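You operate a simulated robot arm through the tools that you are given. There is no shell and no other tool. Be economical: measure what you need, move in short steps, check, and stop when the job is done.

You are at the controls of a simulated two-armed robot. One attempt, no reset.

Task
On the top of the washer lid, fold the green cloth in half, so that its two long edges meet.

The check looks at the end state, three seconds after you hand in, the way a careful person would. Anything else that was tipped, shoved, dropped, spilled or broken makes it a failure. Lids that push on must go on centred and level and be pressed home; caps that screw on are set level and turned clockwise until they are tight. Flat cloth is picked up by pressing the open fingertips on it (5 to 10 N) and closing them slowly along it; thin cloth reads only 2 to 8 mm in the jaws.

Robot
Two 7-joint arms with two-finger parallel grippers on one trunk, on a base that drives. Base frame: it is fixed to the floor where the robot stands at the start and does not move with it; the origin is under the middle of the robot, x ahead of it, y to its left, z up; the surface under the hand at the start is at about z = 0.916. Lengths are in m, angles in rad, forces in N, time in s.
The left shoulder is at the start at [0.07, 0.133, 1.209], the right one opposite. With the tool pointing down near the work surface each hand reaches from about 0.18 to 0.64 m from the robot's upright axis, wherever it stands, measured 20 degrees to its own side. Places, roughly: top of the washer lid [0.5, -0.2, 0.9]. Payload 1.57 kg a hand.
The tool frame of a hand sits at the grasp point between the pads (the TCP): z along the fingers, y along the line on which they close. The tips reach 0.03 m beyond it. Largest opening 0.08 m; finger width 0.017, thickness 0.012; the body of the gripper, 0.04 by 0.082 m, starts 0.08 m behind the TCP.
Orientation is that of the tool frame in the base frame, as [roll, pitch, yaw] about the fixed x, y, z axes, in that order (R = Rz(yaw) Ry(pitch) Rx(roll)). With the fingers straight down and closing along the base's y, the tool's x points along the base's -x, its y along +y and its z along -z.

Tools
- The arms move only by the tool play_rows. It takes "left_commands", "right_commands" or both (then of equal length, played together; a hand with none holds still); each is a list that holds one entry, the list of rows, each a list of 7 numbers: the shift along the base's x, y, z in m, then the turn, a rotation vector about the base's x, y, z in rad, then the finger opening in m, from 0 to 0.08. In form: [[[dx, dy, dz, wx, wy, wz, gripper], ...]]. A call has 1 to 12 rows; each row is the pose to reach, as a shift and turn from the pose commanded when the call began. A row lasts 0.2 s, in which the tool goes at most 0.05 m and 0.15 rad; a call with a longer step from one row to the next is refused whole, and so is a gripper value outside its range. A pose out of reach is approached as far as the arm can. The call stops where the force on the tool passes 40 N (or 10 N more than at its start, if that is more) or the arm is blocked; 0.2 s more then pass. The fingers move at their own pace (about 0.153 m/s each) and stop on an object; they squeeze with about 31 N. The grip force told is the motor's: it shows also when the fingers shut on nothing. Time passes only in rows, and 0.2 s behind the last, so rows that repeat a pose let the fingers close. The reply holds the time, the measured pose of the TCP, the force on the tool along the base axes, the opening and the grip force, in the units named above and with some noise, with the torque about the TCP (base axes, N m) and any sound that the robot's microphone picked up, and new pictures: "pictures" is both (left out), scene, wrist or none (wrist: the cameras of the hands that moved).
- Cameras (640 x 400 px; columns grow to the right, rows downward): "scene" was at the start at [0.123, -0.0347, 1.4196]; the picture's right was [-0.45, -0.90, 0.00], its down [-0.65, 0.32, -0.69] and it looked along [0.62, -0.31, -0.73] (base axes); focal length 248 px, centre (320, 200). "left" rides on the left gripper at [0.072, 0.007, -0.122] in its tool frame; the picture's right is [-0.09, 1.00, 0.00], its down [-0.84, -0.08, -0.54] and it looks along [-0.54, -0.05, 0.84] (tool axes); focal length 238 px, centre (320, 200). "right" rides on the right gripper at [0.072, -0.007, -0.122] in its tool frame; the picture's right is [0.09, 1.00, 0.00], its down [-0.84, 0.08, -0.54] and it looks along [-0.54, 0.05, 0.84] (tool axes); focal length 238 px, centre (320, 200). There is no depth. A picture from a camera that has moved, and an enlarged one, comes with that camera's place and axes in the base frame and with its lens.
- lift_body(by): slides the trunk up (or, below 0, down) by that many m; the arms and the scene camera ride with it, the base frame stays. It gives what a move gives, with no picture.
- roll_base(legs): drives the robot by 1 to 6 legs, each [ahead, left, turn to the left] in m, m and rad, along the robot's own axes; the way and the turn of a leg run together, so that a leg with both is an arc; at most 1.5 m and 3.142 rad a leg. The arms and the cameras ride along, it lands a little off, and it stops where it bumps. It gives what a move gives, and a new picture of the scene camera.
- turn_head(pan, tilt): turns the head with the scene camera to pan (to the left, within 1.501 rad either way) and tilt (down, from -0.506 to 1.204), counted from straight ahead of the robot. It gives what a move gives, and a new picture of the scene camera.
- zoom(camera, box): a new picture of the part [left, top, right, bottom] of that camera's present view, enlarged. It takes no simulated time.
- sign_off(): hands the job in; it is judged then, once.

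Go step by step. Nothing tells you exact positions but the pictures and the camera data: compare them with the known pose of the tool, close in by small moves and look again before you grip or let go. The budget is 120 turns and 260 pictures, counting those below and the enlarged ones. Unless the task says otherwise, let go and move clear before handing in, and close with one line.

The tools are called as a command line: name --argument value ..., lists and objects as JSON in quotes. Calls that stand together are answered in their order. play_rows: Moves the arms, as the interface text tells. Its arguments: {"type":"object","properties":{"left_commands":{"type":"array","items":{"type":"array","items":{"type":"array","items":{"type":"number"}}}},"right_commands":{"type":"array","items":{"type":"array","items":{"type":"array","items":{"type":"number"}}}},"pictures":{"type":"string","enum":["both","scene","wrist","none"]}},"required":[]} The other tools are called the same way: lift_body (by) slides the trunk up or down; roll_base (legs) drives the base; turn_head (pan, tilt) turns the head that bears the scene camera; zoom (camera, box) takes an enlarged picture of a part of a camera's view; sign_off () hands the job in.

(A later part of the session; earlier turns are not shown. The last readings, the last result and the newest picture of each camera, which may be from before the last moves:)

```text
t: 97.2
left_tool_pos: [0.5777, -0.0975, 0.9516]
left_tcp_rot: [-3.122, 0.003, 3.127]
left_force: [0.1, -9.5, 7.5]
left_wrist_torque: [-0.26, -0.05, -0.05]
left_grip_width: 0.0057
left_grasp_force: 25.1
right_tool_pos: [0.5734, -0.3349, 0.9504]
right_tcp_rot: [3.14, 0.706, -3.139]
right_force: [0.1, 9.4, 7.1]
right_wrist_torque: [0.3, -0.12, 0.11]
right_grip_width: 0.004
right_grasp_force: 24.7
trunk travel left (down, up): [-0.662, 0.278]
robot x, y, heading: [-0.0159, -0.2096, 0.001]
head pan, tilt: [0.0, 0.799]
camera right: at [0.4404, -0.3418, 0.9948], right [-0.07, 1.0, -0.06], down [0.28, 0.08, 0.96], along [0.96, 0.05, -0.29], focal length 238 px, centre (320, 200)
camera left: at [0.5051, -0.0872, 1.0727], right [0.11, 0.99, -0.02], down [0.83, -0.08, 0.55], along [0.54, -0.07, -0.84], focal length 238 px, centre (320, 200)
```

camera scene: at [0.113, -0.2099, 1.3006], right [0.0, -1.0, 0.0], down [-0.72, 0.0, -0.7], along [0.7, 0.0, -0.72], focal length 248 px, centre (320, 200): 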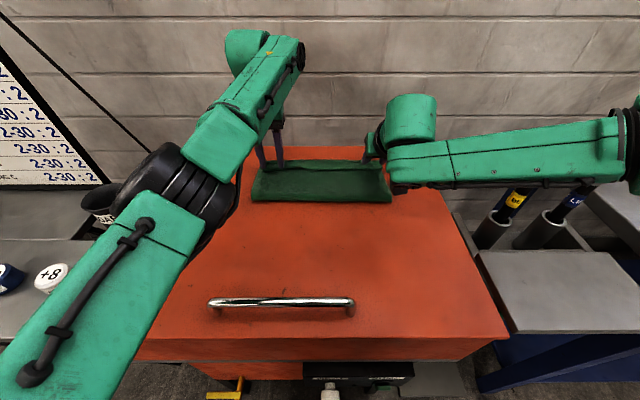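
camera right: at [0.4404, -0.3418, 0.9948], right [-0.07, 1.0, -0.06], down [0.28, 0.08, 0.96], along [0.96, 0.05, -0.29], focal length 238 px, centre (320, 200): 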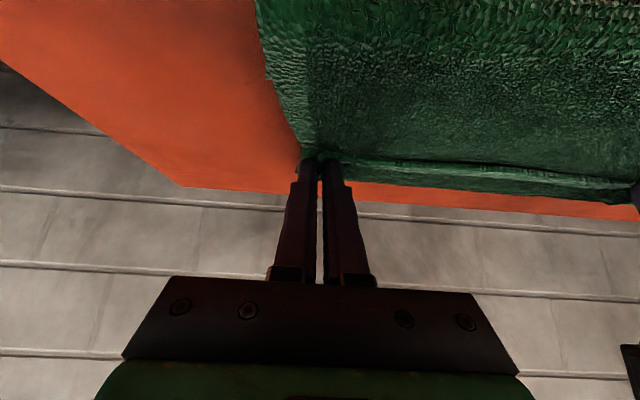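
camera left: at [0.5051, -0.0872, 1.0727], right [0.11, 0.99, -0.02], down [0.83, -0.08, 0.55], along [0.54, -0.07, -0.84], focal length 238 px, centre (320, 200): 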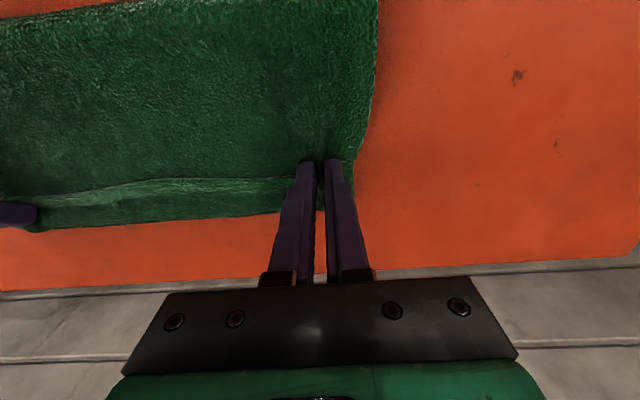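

Gripped at 5.7 mm on the left and 4 mm on the right. I'll lift and look at what is held.

play_rows --left_commands '[[[0, 0, 0.01, 0, 0, 0, 0.0], [0, 0, 0.02, 0, 0, 0, 0.0], [0, 0, 0.035, 0, 0, 0, 0.0], [0, 0, 0.05, 0, 0, 0, 0.0], [0, 0, 0.05, 0, 0, 0, 0.0]]]' --right_commands '[[[0, 0, 0.01, 0, 0, 0, 0.0], [0, 0, 0.02, 0, 0, 0, 0.0], [0, 0, 0.035, 0, 0, 0, 0.0], [0, 0, 0.05, 0, 0, 0, 0.0], [0, 0, 0.05, 0, 0, 0, 0.0]]]' --pictures "wrist"

zoom --camera "left" --box '[60, 60, 420, 285]'

zoom --camera "scene" --box '[220, 120, 420, 245]'

```text
t: 98.4
left_tool_pos: [0.5707, -0.0951, 0.9977]
left_tcp_rot: [-3.123, 0.001, 3.128]
left_force: [0.0, -11.9, -0.2]
left_wrist_torque: [-0.37, -0.02, -0.05]
left_grip_width: 0.0054
left_grasp_force: 25.7
left hand out of reach, approached as far as the arm can: row 2, 3, 4, 5
right_tool_pos: [0.5759, -0.3347, 0.9968]
right_tcp_rot: [3.139, 0.703, -3.14]
right_force: [-0.3, 12.0, -0.5]
right_wrist_torque: [0.35, 0.01, 0.16]
right_grip_width: 0.0039
right_grasp_force: 23.7
trunk travel left (down, up): [-0.662, 0.278]
robot x, y, heading: [-0.0177, -0.2127, 0.003]
head pan, tilt: [0.0, 0.799]
camera right: at [0.443, -0.342, 1.042], right [-0.07, 1.0, -0.06], down [0.29, 0.08, 0.95], along [0.95, 0.05, -0.29], focal length 238 px, centre (320, 200)
camera left: at [0.4994, -0.0846, 1.1189], right [0.11, 0.99, -0.02], down [0.84, -0.08, 0.54], along [0.54, -0.07, -0.84], focal length 238 px, centre (320, 200)
```

right: 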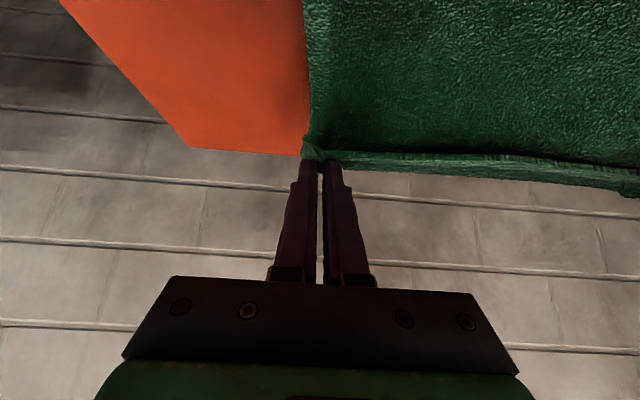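
left: 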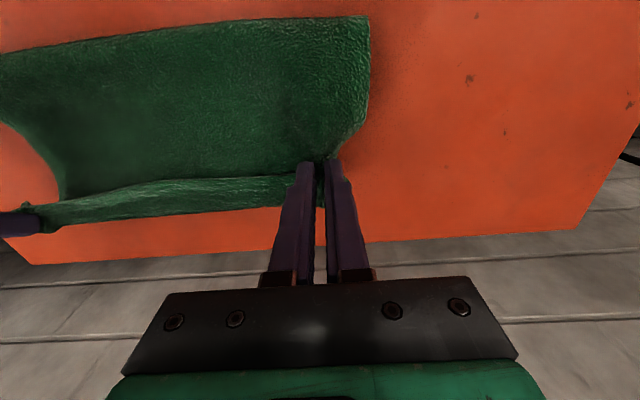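

```text
1.78 times, centred on (240, 172) of left
camera zoom: at [0.4994, -0.0846, 1.1189], right [0.11, 0.99, -0.02], down [0.84, -0.08, 0.54], along [0.54, -0.07, -0.84], focal length 424 px, centre (462, 249)
```

zoom: 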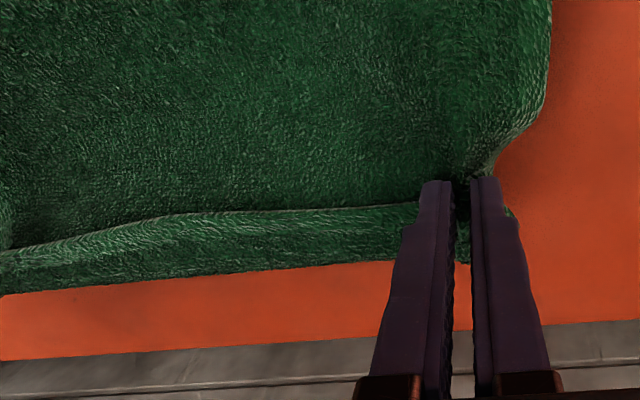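

```text
3.20 times, centred on (320, 182) of scene
camera zoom: at [0.1137, -0.2094, 1.3005], right [0.0, -1.0, 0.0], down [-0.72, 0.0, -0.7], along [0.7, 0.0, -0.72], focal length 792 px, centre (320, 256)
```

zoom: 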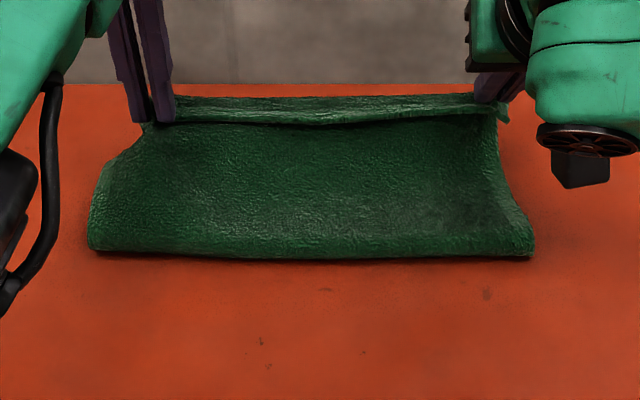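

I'll raise a bit more and back the base up to reveal the bottom layer's far edge.

play_rows --left_commands '[[[0, 0, 0.01, 0, 0, 0, 0.0], [0, 0, 0.025, 0, 0, 0, 0.0], [0, 0, 0.035, 0, 0, 0, 0.0]]]' --right_commands '[[[-0.005, 0, 0.01, 0, 0, 0, 0.0], [-0.01, 0, 0.025, 0, 0, 0, 0.0], [-0.013, 0, 0.035, 0, 0, 0, 0.0]]]' --pictures "none"

roll_base --legs '[[-0.1, 0, 0]]'

zoom --camera "left" --box '[0, 0, 640, 400]'

zoom --camera "right" --box '[160, 0, 640, 300]'

zoom --camera "scene" --box '[220, 120, 420, 245]'

```text
t: 99.2
left_tool_pos: [0.5624, -0.092, 1.0305]
left_tcp_rot: [-3.12, -0.001, 3.124]
left_force: [0.8, -13.8, 0.1]
left_wrist_torque: [-0.47, -0.02, -0.11]
left_grip_width: 0.0058
left_grasp_force: 25.6
left hand out of reach, approached as far as the arm can: row 2, 3
right_tool_pos: [0.5621, -0.3349, 1.0329]
right_tcp_rot: [3.139, 0.703, -3.14]
right_force: [-0.6, 15.2, 0.0]
right_wrist_torque: [0.43, 0.01, 0.14]
right_grip_width: 0.0039
right_grasp_force: 24.0
trunk travel left (down, up): [-0.662, 0.278]
robot x, y, heading: [-0.0186, -0.21, 0.0]
head pan, tilt: [0.0, 0.799]
```

```text
t: 100.3
left_tool_pos: [0.4679, -0.0928, 1.0303]
left_tcp_rot: [-3.12, -0.001, 3.126]
left_force: [0.5, -14.5, 0.6]
left_wrist_torque: [-0.53, -0.04, -0.07]
left_grip_width: 0.0057
left_grasp_force: 25.4
right_tool_pos: [0.4658, -0.3364, 1.0324]
right_tcp_rot: [3.14, 0.704, -3.14]
right_force: [-0.6, 14.9, -0.2]
right_wrist_torque: [0.43, 0.02, 0.16]
right_grip_width: 0.0038
right_grasp_force: 24.6
trunk travel left (down, up): [-0.662, 0.278]
robot x, y, heading: [-0.1172, -0.2088, -0.002]
head pan, tilt: [0.0, 0.799]
camera scene: at [0.0183, -0.2092, 1.3004], right [0.0, -1.0, 0.0], down [-0.72, 0.0, -0.7], along [0.7, 0.0, -0.72], focal length 248 px, centre (320, 200)
```

scene: 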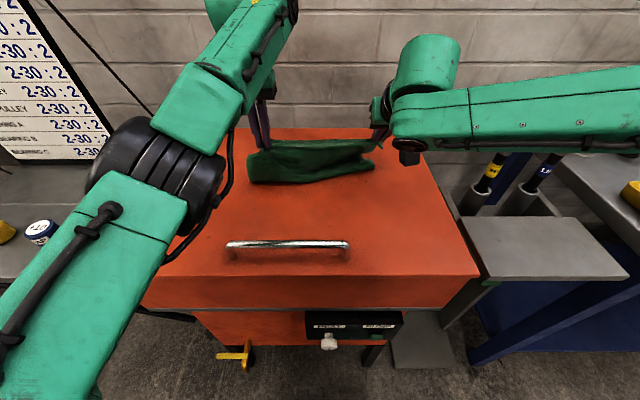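

```text
1.00 times, centred on (320, 200) of left (not enlarged: the box is as wide or as high as the picture)
camera zoom: at [0.3957, -0.0821, 1.1511], right [0.11, 0.99, -0.02], down [0.84, -0.08, 0.54], along [0.54, -0.07, -0.84], focal length 238 px, centre (320, 200)
```

zoom: 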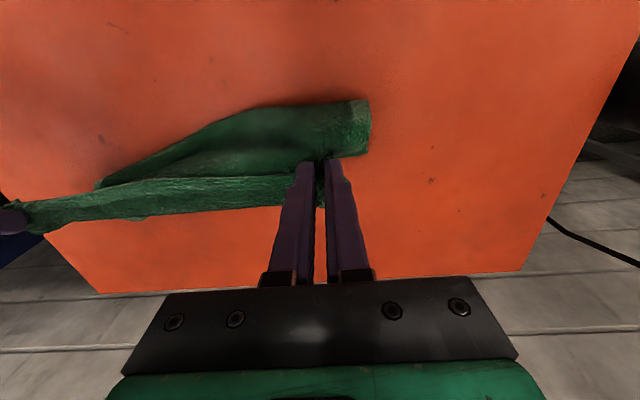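

```text
1.33 times, centred on (400, 150) of right
camera zoom: at [0.3335, -0.3422, 1.0781], right [-0.07, 1.0, -0.06], down [0.29, 0.08, 0.95], along [0.95, 0.05, -0.29], focal length 318 px, centre (213, 267)
```

zoom: 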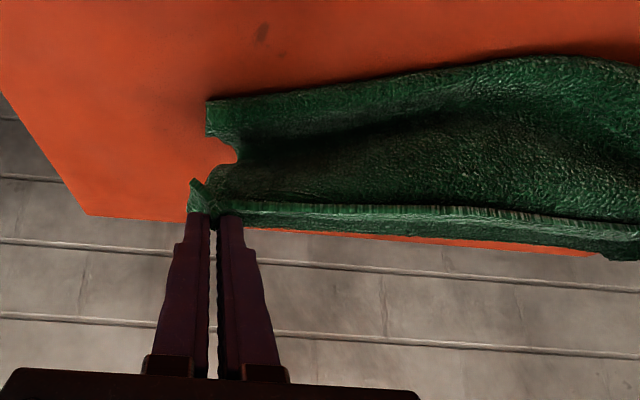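

```text
3.20 times, centred on (320, 182) of scene
camera zoom: at [0.0183, -0.2092, 1.3004], right [0.0, -1.0, 0.0], down [-0.72, 0.0, -0.7], along [0.7, 0.0, -0.72], focal length 792 px, centre (320, 256)
```

zoom: 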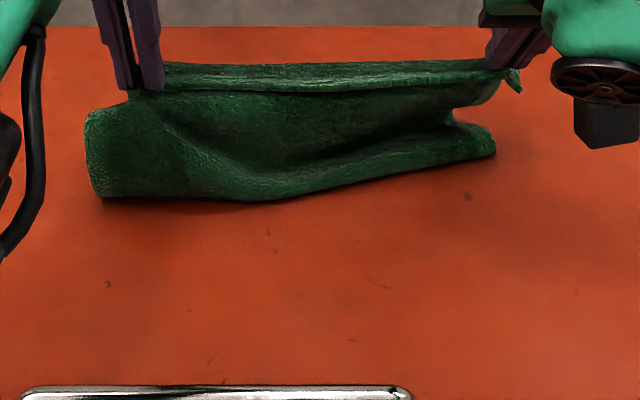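

The fold is opening unevenly, so the clean option is to unfold it fully. I'll carry the edge back towards the robot while lowering so the cloth spreads out flat again.

roll_base --legs '[[-0.07, 0, 0]]'

play_rows --left_commands '[[[0, 0, -0.01, 0, 0, 0, 0.0], [0, 0, -0.025, 0, 0, 0, 0.0], [0, 0, -0.04, 0, 0, 0, 0.0]]]' --right_commands '[[[0, 0, -0.01, 0, 0, 0, 0.0], [0, 0, -0.025, 0, 0, 0, 0.0], [0, 0, -0.04, 0, 0, 0, 0.0]]]' --pictures "none"

roll_base --legs '[[-0.06, 0, 0]]'

```text
t: 101.3
left_tool_pos: [0.3984, -0.0934, 1.0292]
left_tcp_rot: [-3.121, -0.003, 3.125]
left_force: [0.1, -13.8, 0.3]
left_wrist_torque: [-0.43, -0.01, -0.08]
left_grip_width: 0.0057
left_grasp_force: 26.1
right_tool_pos: [0.3976, -0.3355, 1.0303]
right_tcp_rot: [3.139, 0.702, -3.14]
right_force: [0.1, 13.0, -0.8]
right_wrist_torque: [0.38, 0.01, 0.15]
right_grip_width: 0.0037
right_grasp_force: 24.6
trunk travel left (down, up): [-0.662, 0.278]
robot x, y, heading: [-0.1875, -0.2099, -0.006]
head pan, tilt: [0.0, 0.799]
camera scene: at [-0.051, -0.2092, 1.3002], right [0.0, -1.0, 0.0], down [-0.72, 0.0, -0.7], along [0.7, 0.0, -0.72], focal length 248 px, centre (320, 200)
```

scene: 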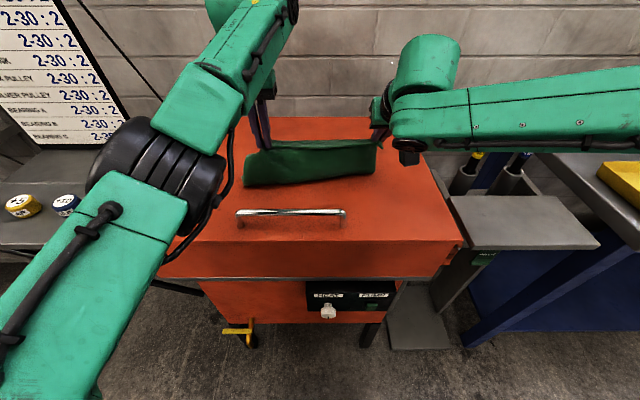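

```text
t: 102.1
left_tool_pos: [0.3958, -0.0934, 0.991]
left_tcp_rot: [-3.117, -0.002, 3.122]
left_force: [0.1, -11.9, 0.5]
left_wrist_torque: [-0.36, -0.02, -0.1]
left_grip_width: 0.0055
left_grasp_force: 25.4
right_tool_pos: [0.3945, -0.3358, 0.9909]
right_tcp_rot: [3.138, 0.704, -3.14]
right_force: [0.0, 11.1, 0.5]
right_wrist_torque: [0.32, 0.0, 0.16]
right_grip_width: 0.0037
right_grasp_force: 24.6
trunk travel left (down, up): [-0.662, 0.278]
robot x, y, heading: [-0.1838, -0.2077, -0.005]
head pan, tilt: [0.0, 0.799]
```

```text
t: 103.1
left_tool_pos: [0.3381, -0.0916, 0.9898]
left_tcp_rot: [-3.118, -0.003, 3.126]
left_force: [0.3, -14.2, 0.9]
left_wrist_torque: [-0.42, -0.04, -0.11]
left_grip_width: 0.0055
left_grasp_force: 26.1
right_tool_pos: [0.3371, -0.3356, 0.9904]
right_tcp_rot: [3.14, 0.701, -3.139]
right_force: [-0.8, 13.0, -0.3]
right_wrist_torque: [0.37, 0.0, 0.17]
right_grip_width: 0.0035
right_grasp_force: 25.1
trunk travel left (down, up): [-0.662, 0.278]
robot x, y, heading: [-0.2447, -0.2097, -0.001]
head pan, tilt: [0.0, 0.799]
camera scene: at [-0.1109, -0.2089, 1.3002], right [0.0, -1.0, 0.0], down [-0.72, 0.0, -0.7], along [0.7, 0.0, -0.72], focal length 248 px, centre (320, 200)
```

scene: 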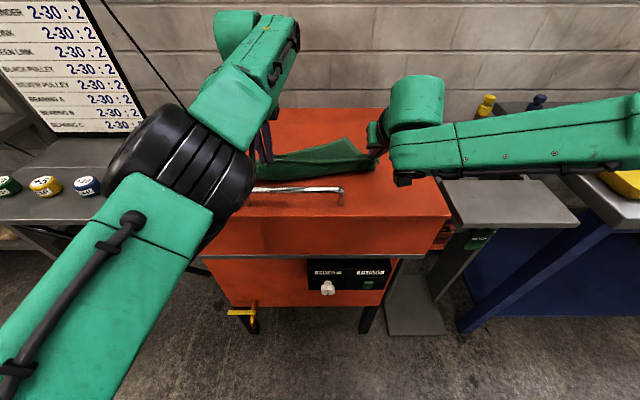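

zoom --camera "scene" --box '[220, 90, 420, 215]'

zoom --camera "left" --box '[0, 0, 640, 400]'

zoom --camera "right" --box '[0, 0, 640, 400]'

```text
3.20 times, centred on (320, 152) of scene
camera zoom: at [-0.1109, -0.2089, 1.3002], right [0.0, -1.0, 0.0], down [-0.72, 0.0, -0.7], along [0.7, 0.0, -0.72], focal length 792 px, centre (320, 352)
```

zoom: 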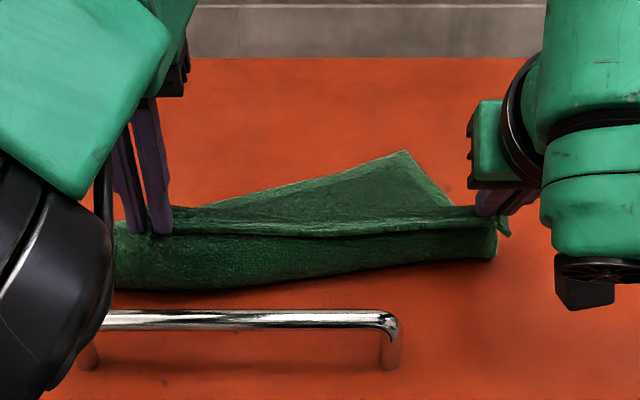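

```text
1.00 times, centred on (320, 200) of left (not enlarged: the box is as wide or as high as the picture)
camera zoom: at [0.2657, -0.0818, 1.1116], right [0.11, 0.99, -0.02], down [0.84, -0.08, 0.54], along [0.54, -0.08, -0.84], focal length 238 px, centre (320, 200)
```

zoom: 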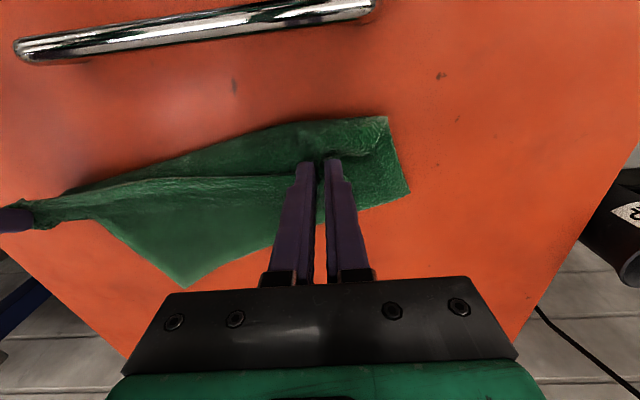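

```text
1.00 times, centred on (320, 200) of right (not enlarged: the box is as wide or as high as the picture)
camera zoom: at [0.2039, -0.3416, 1.0362], right [-0.08, 1.0, -0.06], down [0.29, 0.08, 0.95], along [0.95, 0.06, -0.29], focal length 238 px, centre (320, 200)
```

zoom: 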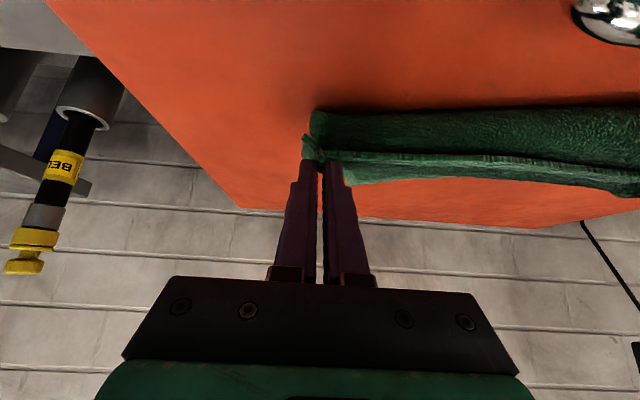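

The whole cloth came along and is skewed. The cleanest reset is to hang it freely like a curtain, then lay it down straight. I'll drive forward a little and raise the trunk until the cloth hangs clear.

roll_base --legs '[[0.12, 0, 0]]'

lift_body --by 0.2

turn_head --pan 0.0 --tilt 0.75

```text
t: 104.3
left_tool_pos: [0.4503, -0.0968, 0.9917]
left_tcp_rot: [-3.12, -0.001, 3.12]
left_force: [0.5, -12.2, 0.6]
left_wrist_torque: [-0.39, -0.02, -0.06]
left_grip_width: 0.0055
left_grasp_force: 25.5
right_tool_pos: [0.4494, -0.3386, 0.9915]
right_tcp_rot: [3.138, 0.706, 3.139]
right_force: [-0.9, 12.0, 0.1]
right_wrist_torque: [0.33, 0.02, 0.15]
right_grip_width: 0.0035
right_grasp_force: 24.4
trunk travel left (down, up): [-0.662, 0.278]
robot x, y, heading: [-0.1318, -0.2085, -0.007]
head pan, tilt: [0.0, 0.799]
camera scene: at [0.0011, -0.21, 1.3007], right [-0.01, -1.0, 0.0], down [-0.72, 0.01, -0.7], along [0.7, -0.01, -0.72], focal length 248 px, centre (320, 200)
```

scene: 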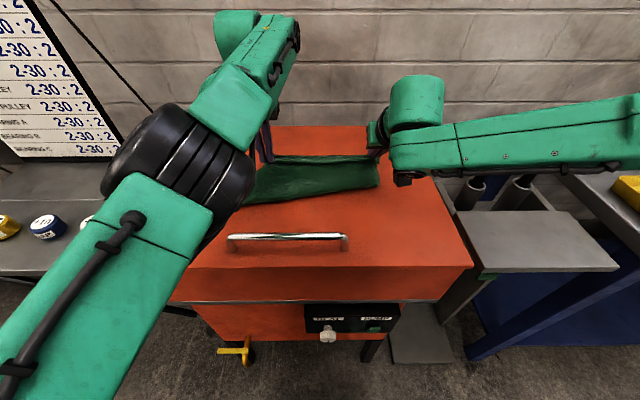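

```text
t: 106.5
left_tool_pos: [0.452, -0.096, 1.1913]
left_tcp_rot: [-3.118, -0.001, 3.119]
left_force: [0.0, -11.7, -0.1]
left_wrist_torque: [-0.34, -0.02, -0.06]
left_grip_width: 0.0056
left_grasp_force: 25.3
right_tool_pos: [0.4511, -0.3376, 1.1908]
right_tcp_rot: [3.136, 0.703, 3.139]
right_force: [0.4, 11.5, -1.2]
right_wrist_torque: [0.35, -0.01, 0.16]
right_grip_width: 0.0037
right_grasp_force: 24.5
trunk travel left (down, up): [-0.862, 0.078]
robot x, y, heading: [-0.1303, -0.2087, -0.003]
head pan, tilt: [0.0, 0.799]
```

```text
t: 107.1
left_tool_pos: [0.452, -0.0961, 1.1906]
left_tcp_rot: [-3.119, -0.003, 3.119]
left_force: [0.0, -11.1, -0.8]
left_wrist_torque: [-0.35, -0.03, -0.09]
left_grip_width: 0.0057
left_grasp_force: 25.6
right_tool_pos: [0.4497, -0.3372, 1.1918]
right_tcp_rot: [3.136, 0.705, 3.139]
right_force: [-0.6, 12.2, -0.7]
right_wrist_torque: [0.32, 0.04, 0.13]
right_grip_width: 0.0036
right_grasp_force: 25.5
trunk travel left (down, up): [-0.862, 0.078]
robot x, y, heading: [-0.1289, -0.2075, -0.007]
head pan, tilt: [0.0, 0.75]
camera scene: at [0.0048, -0.2101, 1.5045], right [-0.01, -1.0, 0.0], down [-0.68, 0.01, -0.73], along [0.73, -0.01, -0.68], focal length 248 px, centre (320, 200)
```

scene: 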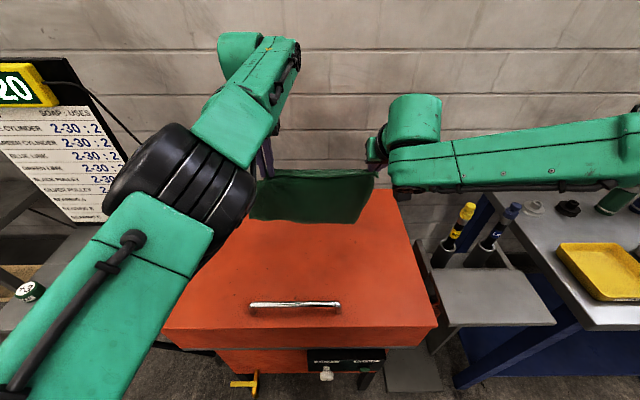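

zoom --camera "scene" --box '[220, 130, 420, 255]'

zoom --camera "left" --box '[0, 0, 640, 400]'

zoom --camera "right" --box '[0, 0, 640, 400]'

```text
3.20 times, centred on (320, 192) of scene
camera zoom: at [0.0048, -0.2101, 1.5045], right [-0.01, -1.0, 0.0], down [-0.68, 0.01, -0.73], along [0.73, -0.01, -0.68], focal length 792 px, centre (320, 224)
```

zoom: 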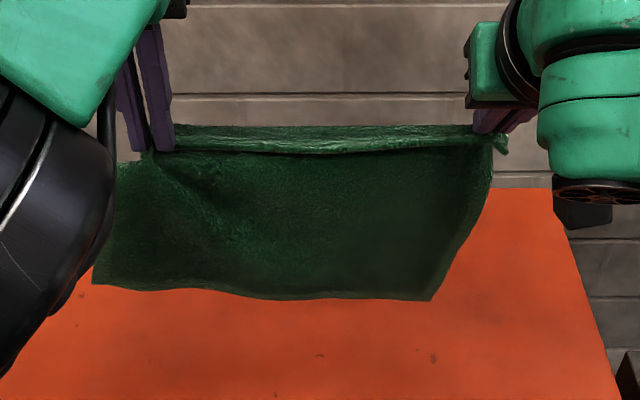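

```text
1.00 times, centred on (320, 200) of left (not enlarged: the box is as wide or as high as the picture)
camera zoom: at [0.3803, -0.0855, 1.3127], right [0.12, 0.99, -0.02], down [0.84, -0.08, 0.54], along [0.54, -0.08, -0.84], focal length 238 px, centre (320, 200)
```

zoom: 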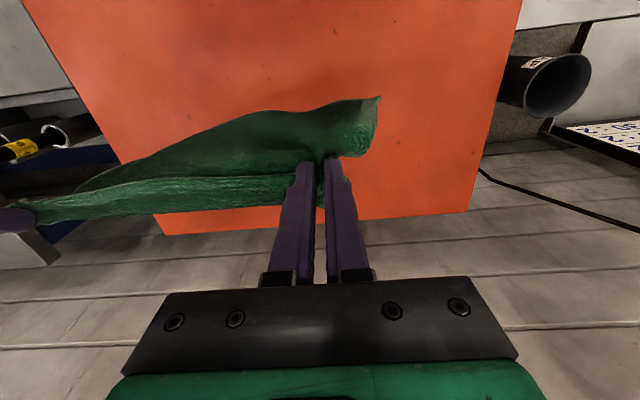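

```text
1.00 times, centred on (320, 200) of right (not enlarged: the box is as wide or as high as the picture)
camera zoom: at [0.3171, -0.3442, 1.2373], right [-0.07, 1.0, -0.06], down [0.29, 0.07, 0.95], along [0.96, 0.05, -0.29], focal length 238 px, centre (320, 200)
```

zoom: 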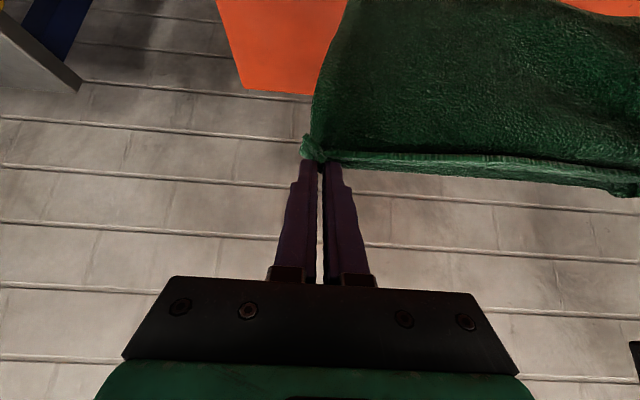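

It hangs freely and fairly straight. I'll drive forward, then alternate lowering and backing up so the far edge touches down first and the cloth lays out flat towards me.

roll_base --legs '[[0.115, 0, 0]]'

lift_body --by -0.05

roll_base --legs '[[-0.03, 0, 0]]'

lift_body --by -0.03

roll_base --legs '[[-0.04, 0, 0]]'

zoom --camera "left" --box '[0, 0, 640, 400]'

```text
t: 108.3
left_tool_pos: [0.5644, -0.0989, 1.1935]
left_tcp_rot: [-3.119, 0.0, 3.117]
left_force: [0.5, -12.0, 0.2]
left_wrist_torque: [-0.4, -0.05, -0.06]
left_grip_width: 0.0055
left_grasp_force: 25.3
right_tool_pos: [0.5621, -0.3411, 1.1945]
right_tcp_rot: [3.137, 0.707, 3.138]
right_force: [0.0, 12.1, -0.5]
right_wrist_torque: [0.34, 0.0, 0.11]
right_grip_width: 0.0036
right_grasp_force: 24.6
trunk travel left (down, up): [-0.862, 0.078]
robot x, y, heading: [-0.0155, -0.2144, -0.007]
head pan, tilt: [0.0, 0.75]
camera scene: at [0.1158, -0.2113, 1.505], right [-0.01, -1.0, 0.0], down [-0.68, 0.01, -0.73], along [0.73, -0.01, -0.68], focal length 248 px, centre (320, 200)
```

scene: 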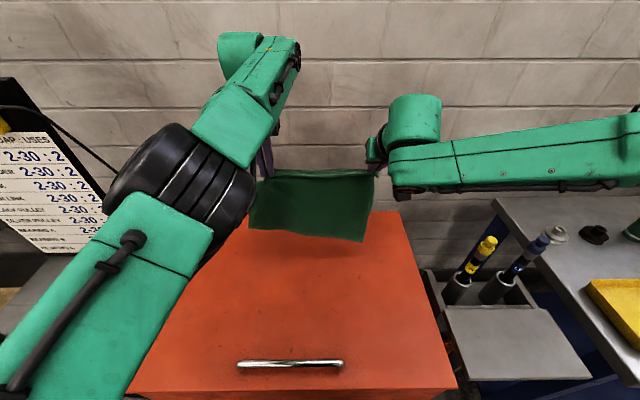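

```text
t: 109.3
left_tool_pos: [0.5691, -0.0982, 1.141]
left_tcp_rot: [-3.117, -0.002, 3.115]
left_force: [-1.0, -10.7, 0.1]
left_wrist_torque: [-0.32, -0.02, -0.02]
left_grip_width: 0.0056
left_grasp_force: 25.3
right_tool_pos: [0.5662, -0.3405, 1.1422]
right_tcp_rot: [3.137, 0.703, 3.138]
right_force: [-0.3, 10.3, 0.2]
right_wrist_torque: [0.26, 0.03, 0.14]
right_grip_width: 0.0033
right_grasp_force: 24.6
trunk travel left (down, up): [-0.812, 0.128]
robot x, y, heading: [-0.0142, -0.213, -0.015]
head pan, tilt: [0.0, 0.75]
```

```text
t: 110.1
left_tool_pos: [0.5436, -0.0992, 1.1381]
left_tcp_rot: [-3.116, -0.007, 3.116]
left_force: [1.3, -11.6, -0.6]
left_wrist_torque: [-0.34, 0.05, 0.0]
left_grip_width: 0.0054
left_grasp_force: 25.6
right_tool_pos: [0.5405, -0.3401, 1.1388]
right_tcp_rot: [3.137, 0.699, 3.135]
right_force: [0.5, 11.3, -0.5]
right_wrist_torque: [0.34, 0.03, 0.12]
right_grip_width: 0.0035
right_grasp_force: 24.1
trunk travel left (down, up): [-0.812, 0.128]
robot x, y, heading: [-0.0426, -0.2106, -0.011]
head pan, tilt: [0.0, 0.75]
camera scene: at [0.0983, -0.2112, 1.4537], right [-0.01, -1.0, 0.0], down [-0.69, 0.01, -0.73], along [0.73, -0.01, -0.69], focal length 248 px, centre (320, 200)
```

scene: 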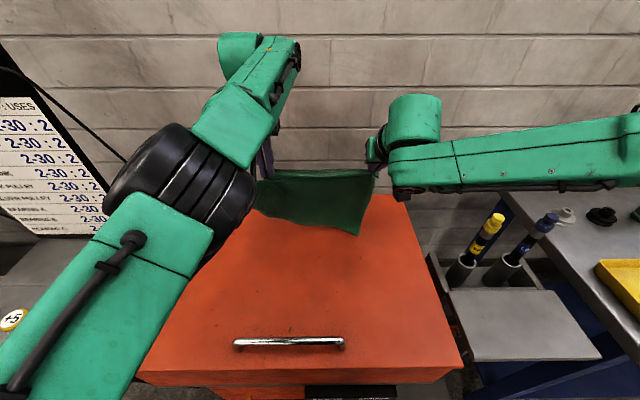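

```text
t: 110.8
left_tool_pos: [0.5379, -0.0995, 1.1108]
left_tcp_rot: [-3.118, 0.0, 3.116]
left_force: [0.5, -9.8, -0.2]
left_wrist_torque: [-0.32, -0.05, -0.03]
left_grip_width: 0.0055
left_grasp_force: 25.5
right_tool_pos: [0.5352, -0.3398, 1.111]
right_tcp_rot: [3.136, 0.704, 3.139]
right_force: [-1.3, 9.6, -0.3]
right_wrist_torque: [0.26, 0.01, 0.07]
right_grip_width: 0.0034
right_grasp_force: 24.4
trunk travel left (down, up): [-0.782, 0.158]
robot x, y, heading: [-0.0453, -0.211, -0.013]
head pan, tilt: [0.0, 0.75]
```

```text
t: 111.7
left_tool_pos: [0.5052, -0.0992, 1.1071]
left_tcp_rot: [-3.117, -0.008, 3.115]
left_force: [0.9, -10.7, -0.9]
left_wrist_torque: [-0.34, 0.03, -0.05]
left_grip_width: 0.0052
left_grasp_force: 25.7
right_tool_pos: [0.503, -0.3399, 1.108]
right_tcp_rot: [3.136, 0.696, 3.136]
right_force: [0.2, 11.0, 0.3]
right_wrist_torque: [0.34, 0.02, 0.18]
right_grip_width: 0.0036
right_grasp_force: 24.9
trunk travel left (down, up): [-0.782, 0.158]
robot x, y, heading: [-0.0854, -0.21, -0.009]
head pan, tilt: [0.0, 0.75]
camera scene: at [0.0595, -0.2109, 1.4236], right [-0.01, -1.0, 0.0], down [-0.69, 0.01, -0.73], along [0.73, -0.01, -0.69], focal length 248 px, centre (320, 200)
```

scene: 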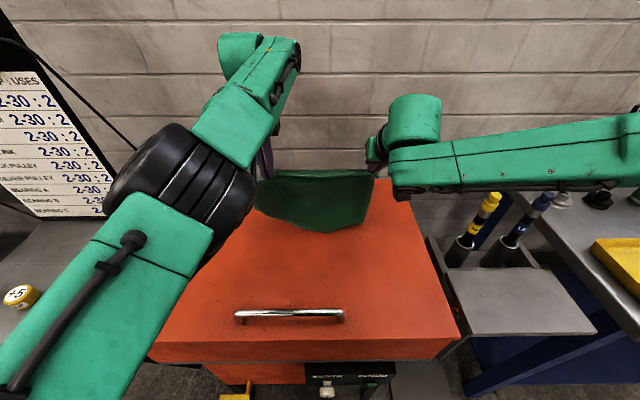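

```text
1.00 times, centred on (320, 200) of left (not enlarged: the box is as wide or as high as the picture)
camera zoom: at [0.4343, -0.0878, 1.2292], right [0.12, 0.99, -0.03], down [0.84, -0.09, 0.54], along [0.53, -0.08, -0.84], focal length 238 px, centre (320, 200)
```

zoom: 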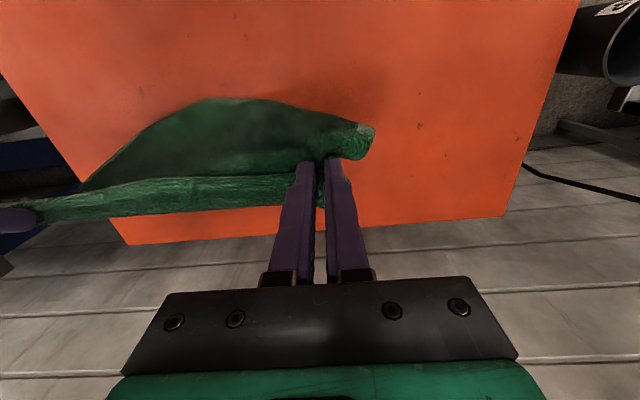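

The belly bulges towards me with the far edge trailing underneath, which is right. I'll continue lowering and backing.

roll_base --legs '[[-0.03, 0, 0]]'

lift_body --by -0.04

roll_base --legs '[[-0.05, 0, 0.01]]'

lift_body --by -0.05

roll_base --legs '[[-0.05, 0, 0]]'

zoom --camera "left" --box '[0, 0, 640, 400]'

zoom --camera "scene" --box '[220, 110, 420, 235]'

```text
t: 112.6
left_tool_pos: [0.4728, -0.0996, 1.1079]
left_tcp_rot: [-3.118, -0.008, 3.113]
left_force: [1.3, -10.5, 0.0]
left_wrist_torque: [-0.28, 0.01, -0.04]
left_grip_width: 0.0056
left_grasp_force: 25.7
right_tool_pos: [0.4705, -0.3396, 1.108]
right_tcp_rot: [3.134, 0.699, 3.136]
right_force: [0.9, 9.3, -0.3]
right_wrist_torque: [0.25, 0.05, 0.12]
right_grip_width: 0.0034
right_grasp_force: 24.4
trunk travel left (down, up): [-0.782, 0.158]
robot x, y, heading: [-0.1152, -0.2103, -0.013]
head pan, tilt: [0.0, 0.75]
camera scene: at [0.0272, -0.2107, 1.4238], right [-0.01, -1.0, 0.0], down [-0.69, 0.01, -0.73], along [0.73, -0.01, -0.69], focal length 248 px, centre (320, 200)
```

scene: 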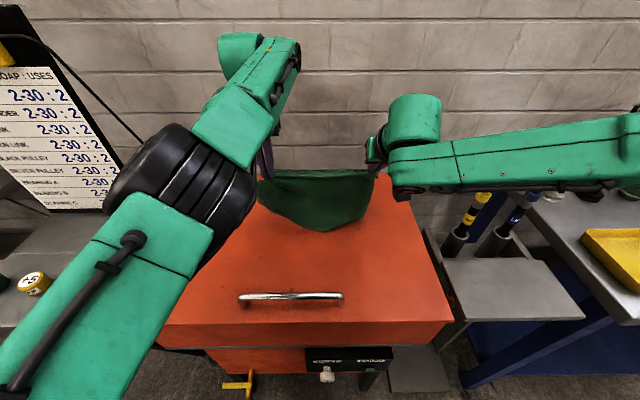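

```text
t: 113.4
left_tool_pos: [0.4682, -0.0994, 1.072]
left_tcp_rot: [-3.115, 0.0, 3.113]
left_force: [-0.3, -8.9, -0.2]
left_wrist_torque: [-0.23, 0.01, -0.06]
left_grip_width: 0.0054
left_grasp_force: 25.2
right_tool_pos: [0.4645, -0.3392, 1.0727]
right_tcp_rot: [3.133, 0.704, 3.136]
right_force: [-1.6, 8.8, -0.6]
right_wrist_torque: [0.19, -0.04, 0.14]
right_grip_width: 0.0034
right_grasp_force: 24.4
trunk travel left (down, up): [-0.742, 0.198]
robot x, y, heading: [-0.1117, -0.2143, -0.012]
head pan, tilt: [0.0, 0.75]
```

```text
t: 114.3
left_tool_pos: [0.4217, -0.0928, 1.0671]
left_tcp_rot: [-3.117, -0.008, 3.125]
left_force: [-0.1, -9.8, 0.5]
left_wrist_torque: [-0.27, 0.05, -0.02]
left_grip_width: 0.0054
left_grasp_force: 25.3
right_tool_pos: [0.4207, -0.3326, 1.0679]
right_tcp_rot: [3.135, 0.695, -3.137]
right_force: [1.1, 10.0, -0.7]
right_wrist_torque: [0.28, 0.06, 0.12]
right_grip_width: 0.0036
right_grasp_force: 24.8
trunk travel left (down, up): [-0.742, 0.198]
robot x, y, heading: [-0.166, -0.21, -0.005]
head pan, tilt: [0.0, 0.75]
camera scene: at [-0.0227, -0.2091, 1.3837], right [0.0, -1.0, 0.0], down [-0.69, 0.0, -0.73], along [0.73, 0.0, -0.69], focal length 248 px, centre (320, 200)
```

scene: 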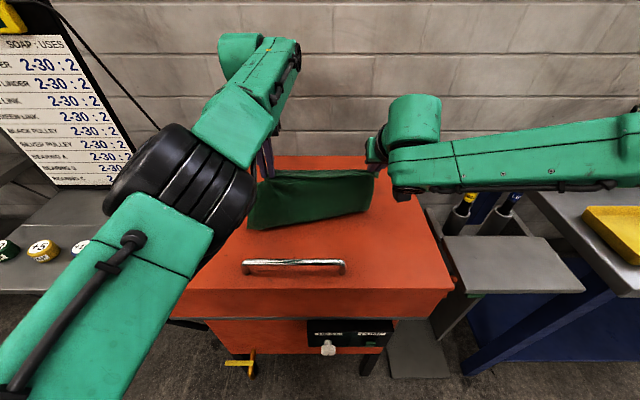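

```text
t: 115.2
left_tool_pos: [0.4159, -0.093, 1.0202]
left_tcp_rot: [-3.116, -0.001, 3.124]
left_force: [-0.2, -9.8, 0.5]
left_wrist_torque: [-0.27, -0.02, -0.01]
left_grip_width: 0.0054
left_grasp_force: 25.8
right_tool_pos: [0.4172, -0.333, 1.0212]
right_tcp_rot: [3.136, 0.703, -3.135]
right_force: [0.4, 8.5, -0.8]
right_wrist_torque: [0.23, 0.01, 0.12]
right_grip_width: 0.0034
right_grasp_force: 23.9
trunk travel left (down, up): [-0.692, 0.248]
robot x, y, heading: [-0.1637, -0.211, -0.001]
head pan, tilt: [0.0, 0.75]
```

```text
t: 116.2
left_tool_pos: [0.3718, -0.0931, 1.0185]
left_tcp_rot: [-3.116, -0.006, 3.123]
left_force: [0.1, -9.1, 0.7]
left_wrist_torque: [-0.26, -0.01, -0.09]
left_grip_width: 0.0056
left_grasp_force: 25.6
right_tool_pos: [0.3703, -0.3327, 1.0192]
right_tcp_rot: [3.135, 0.698, -3.136]
right_force: [-0.7, 9.1, -0.5]
right_wrist_torque: [0.27, 0.06, 0.11]
right_grip_width: 0.0035
right_grasp_force: 24.8
trunk travel left (down, up): [-0.692, 0.248]
robot x, y, heading: [-0.2139, -0.2095, 0.002]
head pan, tilt: [0.0, 0.75]
camera scene: at [-0.074, -0.209, 1.3339], right [0.0, -1.0, 0.0], down [-0.68, 0.0, -0.73], along [0.73, 0.0, -0.68], focal length 248 px, centre (320, 200)
```

scene: 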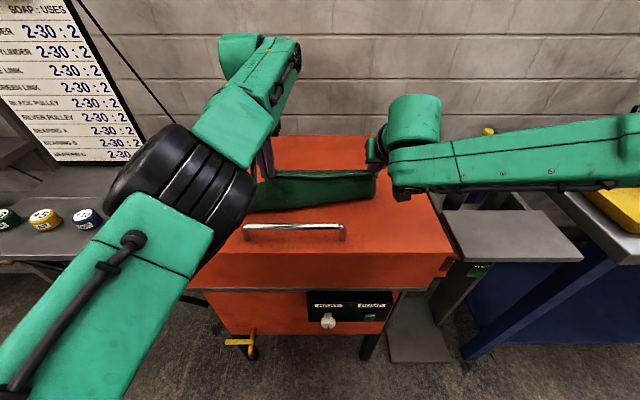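

```text
1.00 times, centred on (320, 200) of left (not enlarged: the box is as wide or as high as the picture)
camera zoom: at [0.2998, -0.0824, 1.1397], right [0.11, 0.99, -0.03], down [0.84, -0.08, 0.54], along [0.53, -0.08, -0.84], focal length 238 px, centre (320, 200)
```

zoom: 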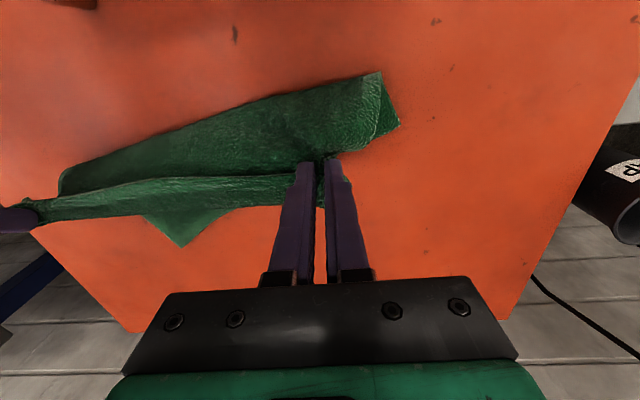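

```text
3.20 times, centred on (320, 172) of scene
camera zoom: at [-0.074, -0.209, 1.3339], right [0.0, -1.0, 0.0], down [-0.68, 0.0, -0.73], along [0.73, 0.0, -0.68], focal length 792 px, centre (320, 288)
```

zoom: 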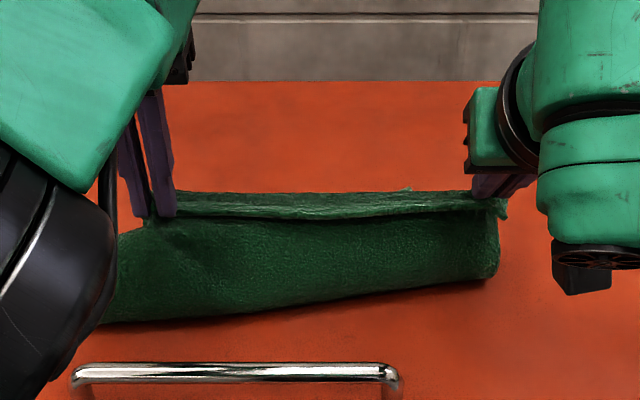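

With this grip the cloth naturally hangs off the robot side, so laying it the other way round will work better: touch down near me and drive forward while lowering. I'll hang it again first.

lift_body --by 0.19

zoom --camera "scene" --box '[160, 100, 480, 300]'

zoom --camera "left" --box '[0, 0, 640, 400]'

```text
t: 118.2
left_tool_pos: [0.3667, -0.0939, 1.2101]
left_tcp_rot: [-3.113, -0.003, 3.125]
left_force: [0.6, -9.1, -0.3]
left_wrist_torque: [-0.26, 0.0, -0.04]
left_grip_width: 0.0055
left_grasp_force: 25.4
right_tool_pos: [0.3667, -0.3335, 1.2104]
right_tcp_rot: [3.135, 0.703, -3.138]
right_force: [0.6, 9.4, -1.4]
right_wrist_torque: [0.24, 0.01, 0.07]
right_grip_width: 0.0033
right_grasp_force: 24.5
trunk travel left (down, up): [-0.882, 0.058]
robot x, y, heading: [-0.213, -0.211, -0.0]
head pan, tilt: [0.0, 0.75]
```

```text
2.00 times, centred on (320, 200) of scene
camera zoom: at [-0.0788, -0.209, 1.5245], right [0.0, -1.0, 0.0], down [-0.68, 0.0, -0.73], along [0.73, 0.0, -0.68], focal length 495 px, centre (320, 200)
```

zoom: 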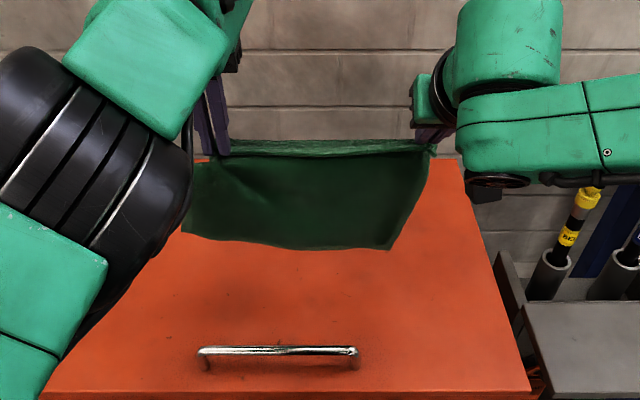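

```text
1.00 times, centred on (320, 200) of left (not enlarged: the box is as wide or as high as the picture)
camera zoom: at [0.2959, -0.0825, 1.3317], right [0.11, 0.99, -0.03], down [0.84, -0.08, 0.54], along [0.54, -0.08, -0.84], focal length 238 px, centre (320, 200)
```

zoom: 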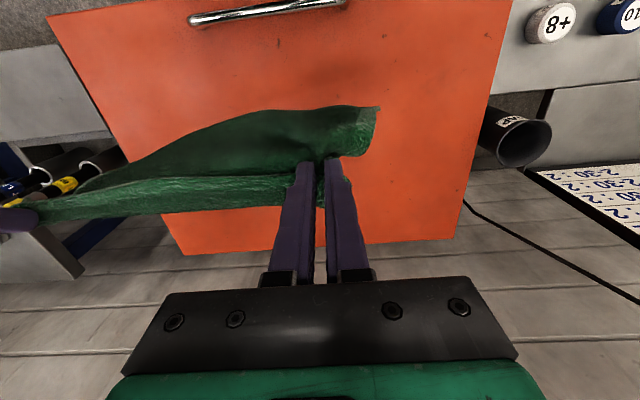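

Now I'll lower until the free edge touches near x≈0.37 and lay it out forward.

lift_body --by -0.1

roll_base --legs '[[0.04, 0, 0]]'

lift_body --by -0.04

roll_base --legs '[[0.045, 0, 0]]'

lift_body --by -0.04

roll_base --legs '[[0.045, 0, 0]]'

zoom --camera "left" --box '[0, 0, 640, 400]'

```text
t: 119.6
left_tool_pos: [0.368, -0.0929, 1.11]
left_tcp_rot: [-3.116, -0.004, 3.123]
left_force: [0.4, -9.3, -0.4]
left_wrist_torque: [-0.27, -0.05, -0.02]
left_grip_width: 0.0057
left_grasp_force: 25.4
right_tool_pos: [0.3689, -0.3334, 1.1116]
right_tcp_rot: [3.134, 0.702, -3.137]
right_force: [-0.2, 8.6, 0.3]
right_wrist_torque: [0.28, 0.0, 0.12]
right_grip_width: 0.0032
right_grasp_force: 24.5
trunk travel left (down, up): [-0.782, 0.158]
robot x, y, heading: [-0.2146, -0.2094, 0.002]
head pan, tilt: [0.0, 0.75]
```

```text
t: 120.5
left_tool_pos: [0.4002, -0.0937, 1.1141]
left_tcp_rot: [-3.115, 0.003, 3.123]
left_force: [-0.2, -9.1, 0.0]
left_wrist_torque: [-0.27, -0.04, -0.06]
left_grip_width: 0.0055
left_grasp_force: 25.8
right_tool_pos: [0.4004, -0.3335, 1.1158]
right_tcp_rot: [3.135, 0.707, -3.135]
right_force: [-1.3, 8.8, 0.1]
right_wrist_torque: [0.27, 0.0, 0.11]
right_grip_width: 0.0033
right_grasp_force: 24.5
trunk travel left (down, up): [-0.782, 0.158]
robot x, y, heading: [-0.1742, -0.2063, 0.003]
head pan, tilt: [0.0, 0.75]
camera scene: at [-0.0481, -0.2088, 1.4255], right [0.0, -1.0, 0.0], down [-0.68, 0.0, -0.74], along [0.74, 0.0, -0.68], focal length 248 px, centre (320, 200)
```

scene: 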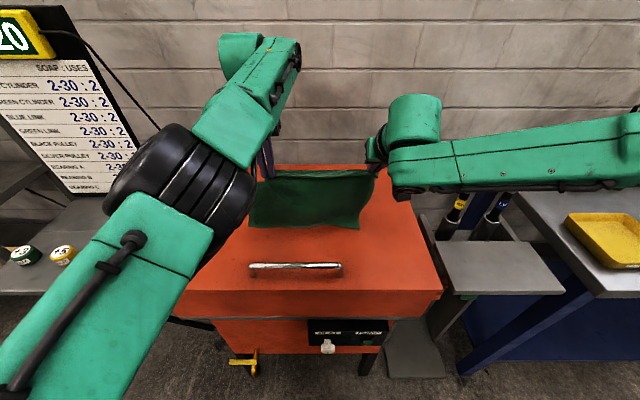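

```text
t: 121.3
left_tool_pos: [0.4071, -0.0934, 1.0707]
left_tcp_rot: [-3.114, -0.004, 3.122]
left_force: [0.5, -7.8, 0.5]
left_wrist_torque: [-0.27, 0.01, -0.02]
left_grip_width: 0.0056
left_grasp_force: 25.8
right_tool_pos: [0.4073, -0.3326, 1.0705]
right_tcp_rot: [3.133, 0.701, -3.136]
right_force: [0.5, 8.2, 0.4]
right_wrist_torque: [0.2, -0.01, 0.12]
right_grip_width: 0.0035
right_grasp_force: 25.1
trunk travel left (down, up): [-0.742, 0.198]
robot x, y, heading: [-0.1713, -0.2091, 0.002]
head pan, tilt: [0.0, 0.75]
```

```text
t: 122.2
left_tool_pos: [0.4448, -0.0938, 1.0741]
left_tcp_rot: [-3.114, 0.005, 3.121]
left_force: [0.9, -7.9, -0.3]
left_wrist_torque: [-0.26, -0.03, -0.02]
left_grip_width: 0.0053
left_grasp_force: 25.1
right_tool_pos: [0.4448, -0.3329, 1.0746]
right_tcp_rot: [3.133, 0.708, -3.136]
right_force: [-0.7, 8.0, -1.1]
right_wrist_torque: [0.23, 0.01, 0.05]
right_grip_width: 0.0039
right_grasp_force: 24.6
trunk travel left (down, up): [-0.742, 0.198]
robot x, y, heading: [-0.1288, -0.2091, -0.003]
head pan, tilt: [0.0, 0.75]
camera scene: at [-0.0026, -0.2089, 1.3854], right [0.0, -1.0, 0.0], down [-0.68, 0.0, -0.73], along [0.73, 0.0, -0.68], focal length 248 px, centre (320, 200)
```

scene: 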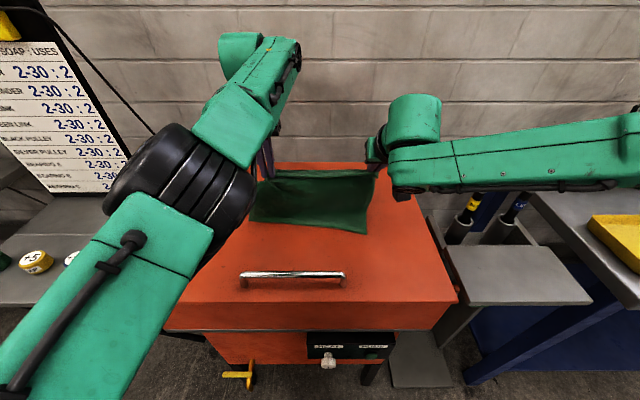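

```text
t: 123.0
left_tool_pos: [0.4518, -0.0946, 1.0308]
left_tcp_rot: [-3.113, -0.003, 3.121]
left_force: [1.2, -7.1, 0.3]
left_wrist_torque: [-0.2, -0.01, -0.04]
left_grip_width: 0.0053
left_grasp_force: 25.5
right_tool_pos: [0.4512, -0.3314, 1.0302]
right_tcp_rot: [3.134, 0.703, -3.137]
right_force: [-0.8, 6.4, -1.0]
right_wrist_torque: [0.22, 0.01, 0.08]
right_grip_width: 0.0034
right_grasp_force: 24.6
trunk travel left (down, up): [-0.702, 0.238]
robot x, y, heading: [-0.1283, -0.2093, 0.0]
head pan, tilt: [0.0, 0.75]
```

```text
t: 123.9
left_tool_pos: [0.4914, -0.0928, 1.0324]
left_tcp_rot: [-3.115, 0.004, 3.125]
left_force: [0.5, -7.5, -1.1]
left_wrist_torque: [-0.22, -0.05, -0.06]
left_grip_width: 0.0052
left_grasp_force: 25.3
right_tool_pos: [0.4913, -0.3318, 1.0345]
right_tcp_rot: [3.133, 0.709, -3.136]
right_force: [0.2, 7.7, -0.9]
right_wrist_torque: [0.22, 0.01, 0.08]
right_grip_width: 0.0035
right_grasp_force: 24.6
trunk travel left (down, up): [-0.702, 0.238]
robot x, y, heading: [-0.0853, -0.2101, -0.006]
head pan, tilt: [0.0, 0.75]
camera scene: at [0.0442, -0.2088, 1.3452], right [0.0, -1.0, 0.0], down [-0.68, 0.0, -0.73], along [0.73, 0.0, -0.68], focal length 248 px, centre (320, 200)
```

scene: 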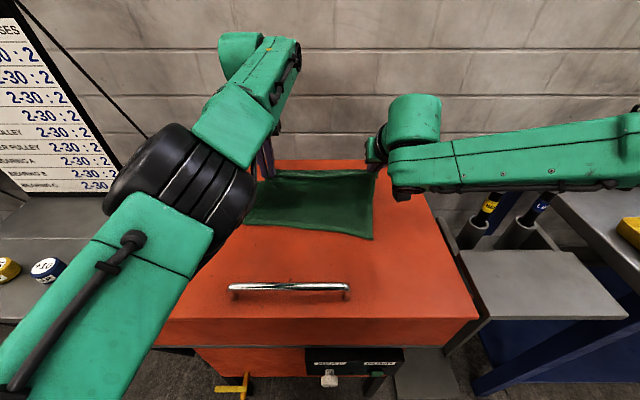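

```text
1.00 times, centred on (320, 200) of left (not enlarged: the box is as wide or as high as the picture)
camera zoom: at [0.4195, -0.0822, 1.1548], right [0.11, 0.99, -0.03], down [0.83, -0.08, 0.55], along [0.54, -0.08, -0.84], focal length 238 px, centre (320, 200)
```

zoom: 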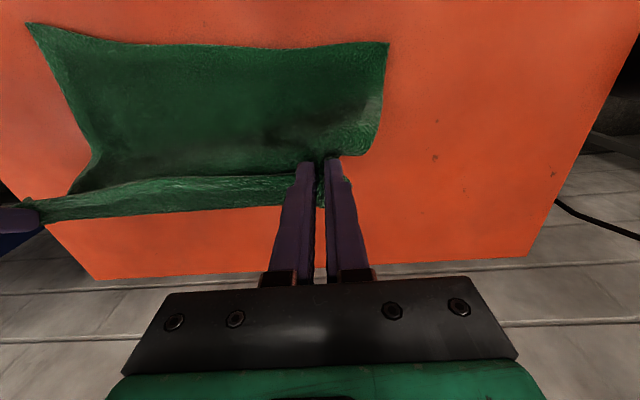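

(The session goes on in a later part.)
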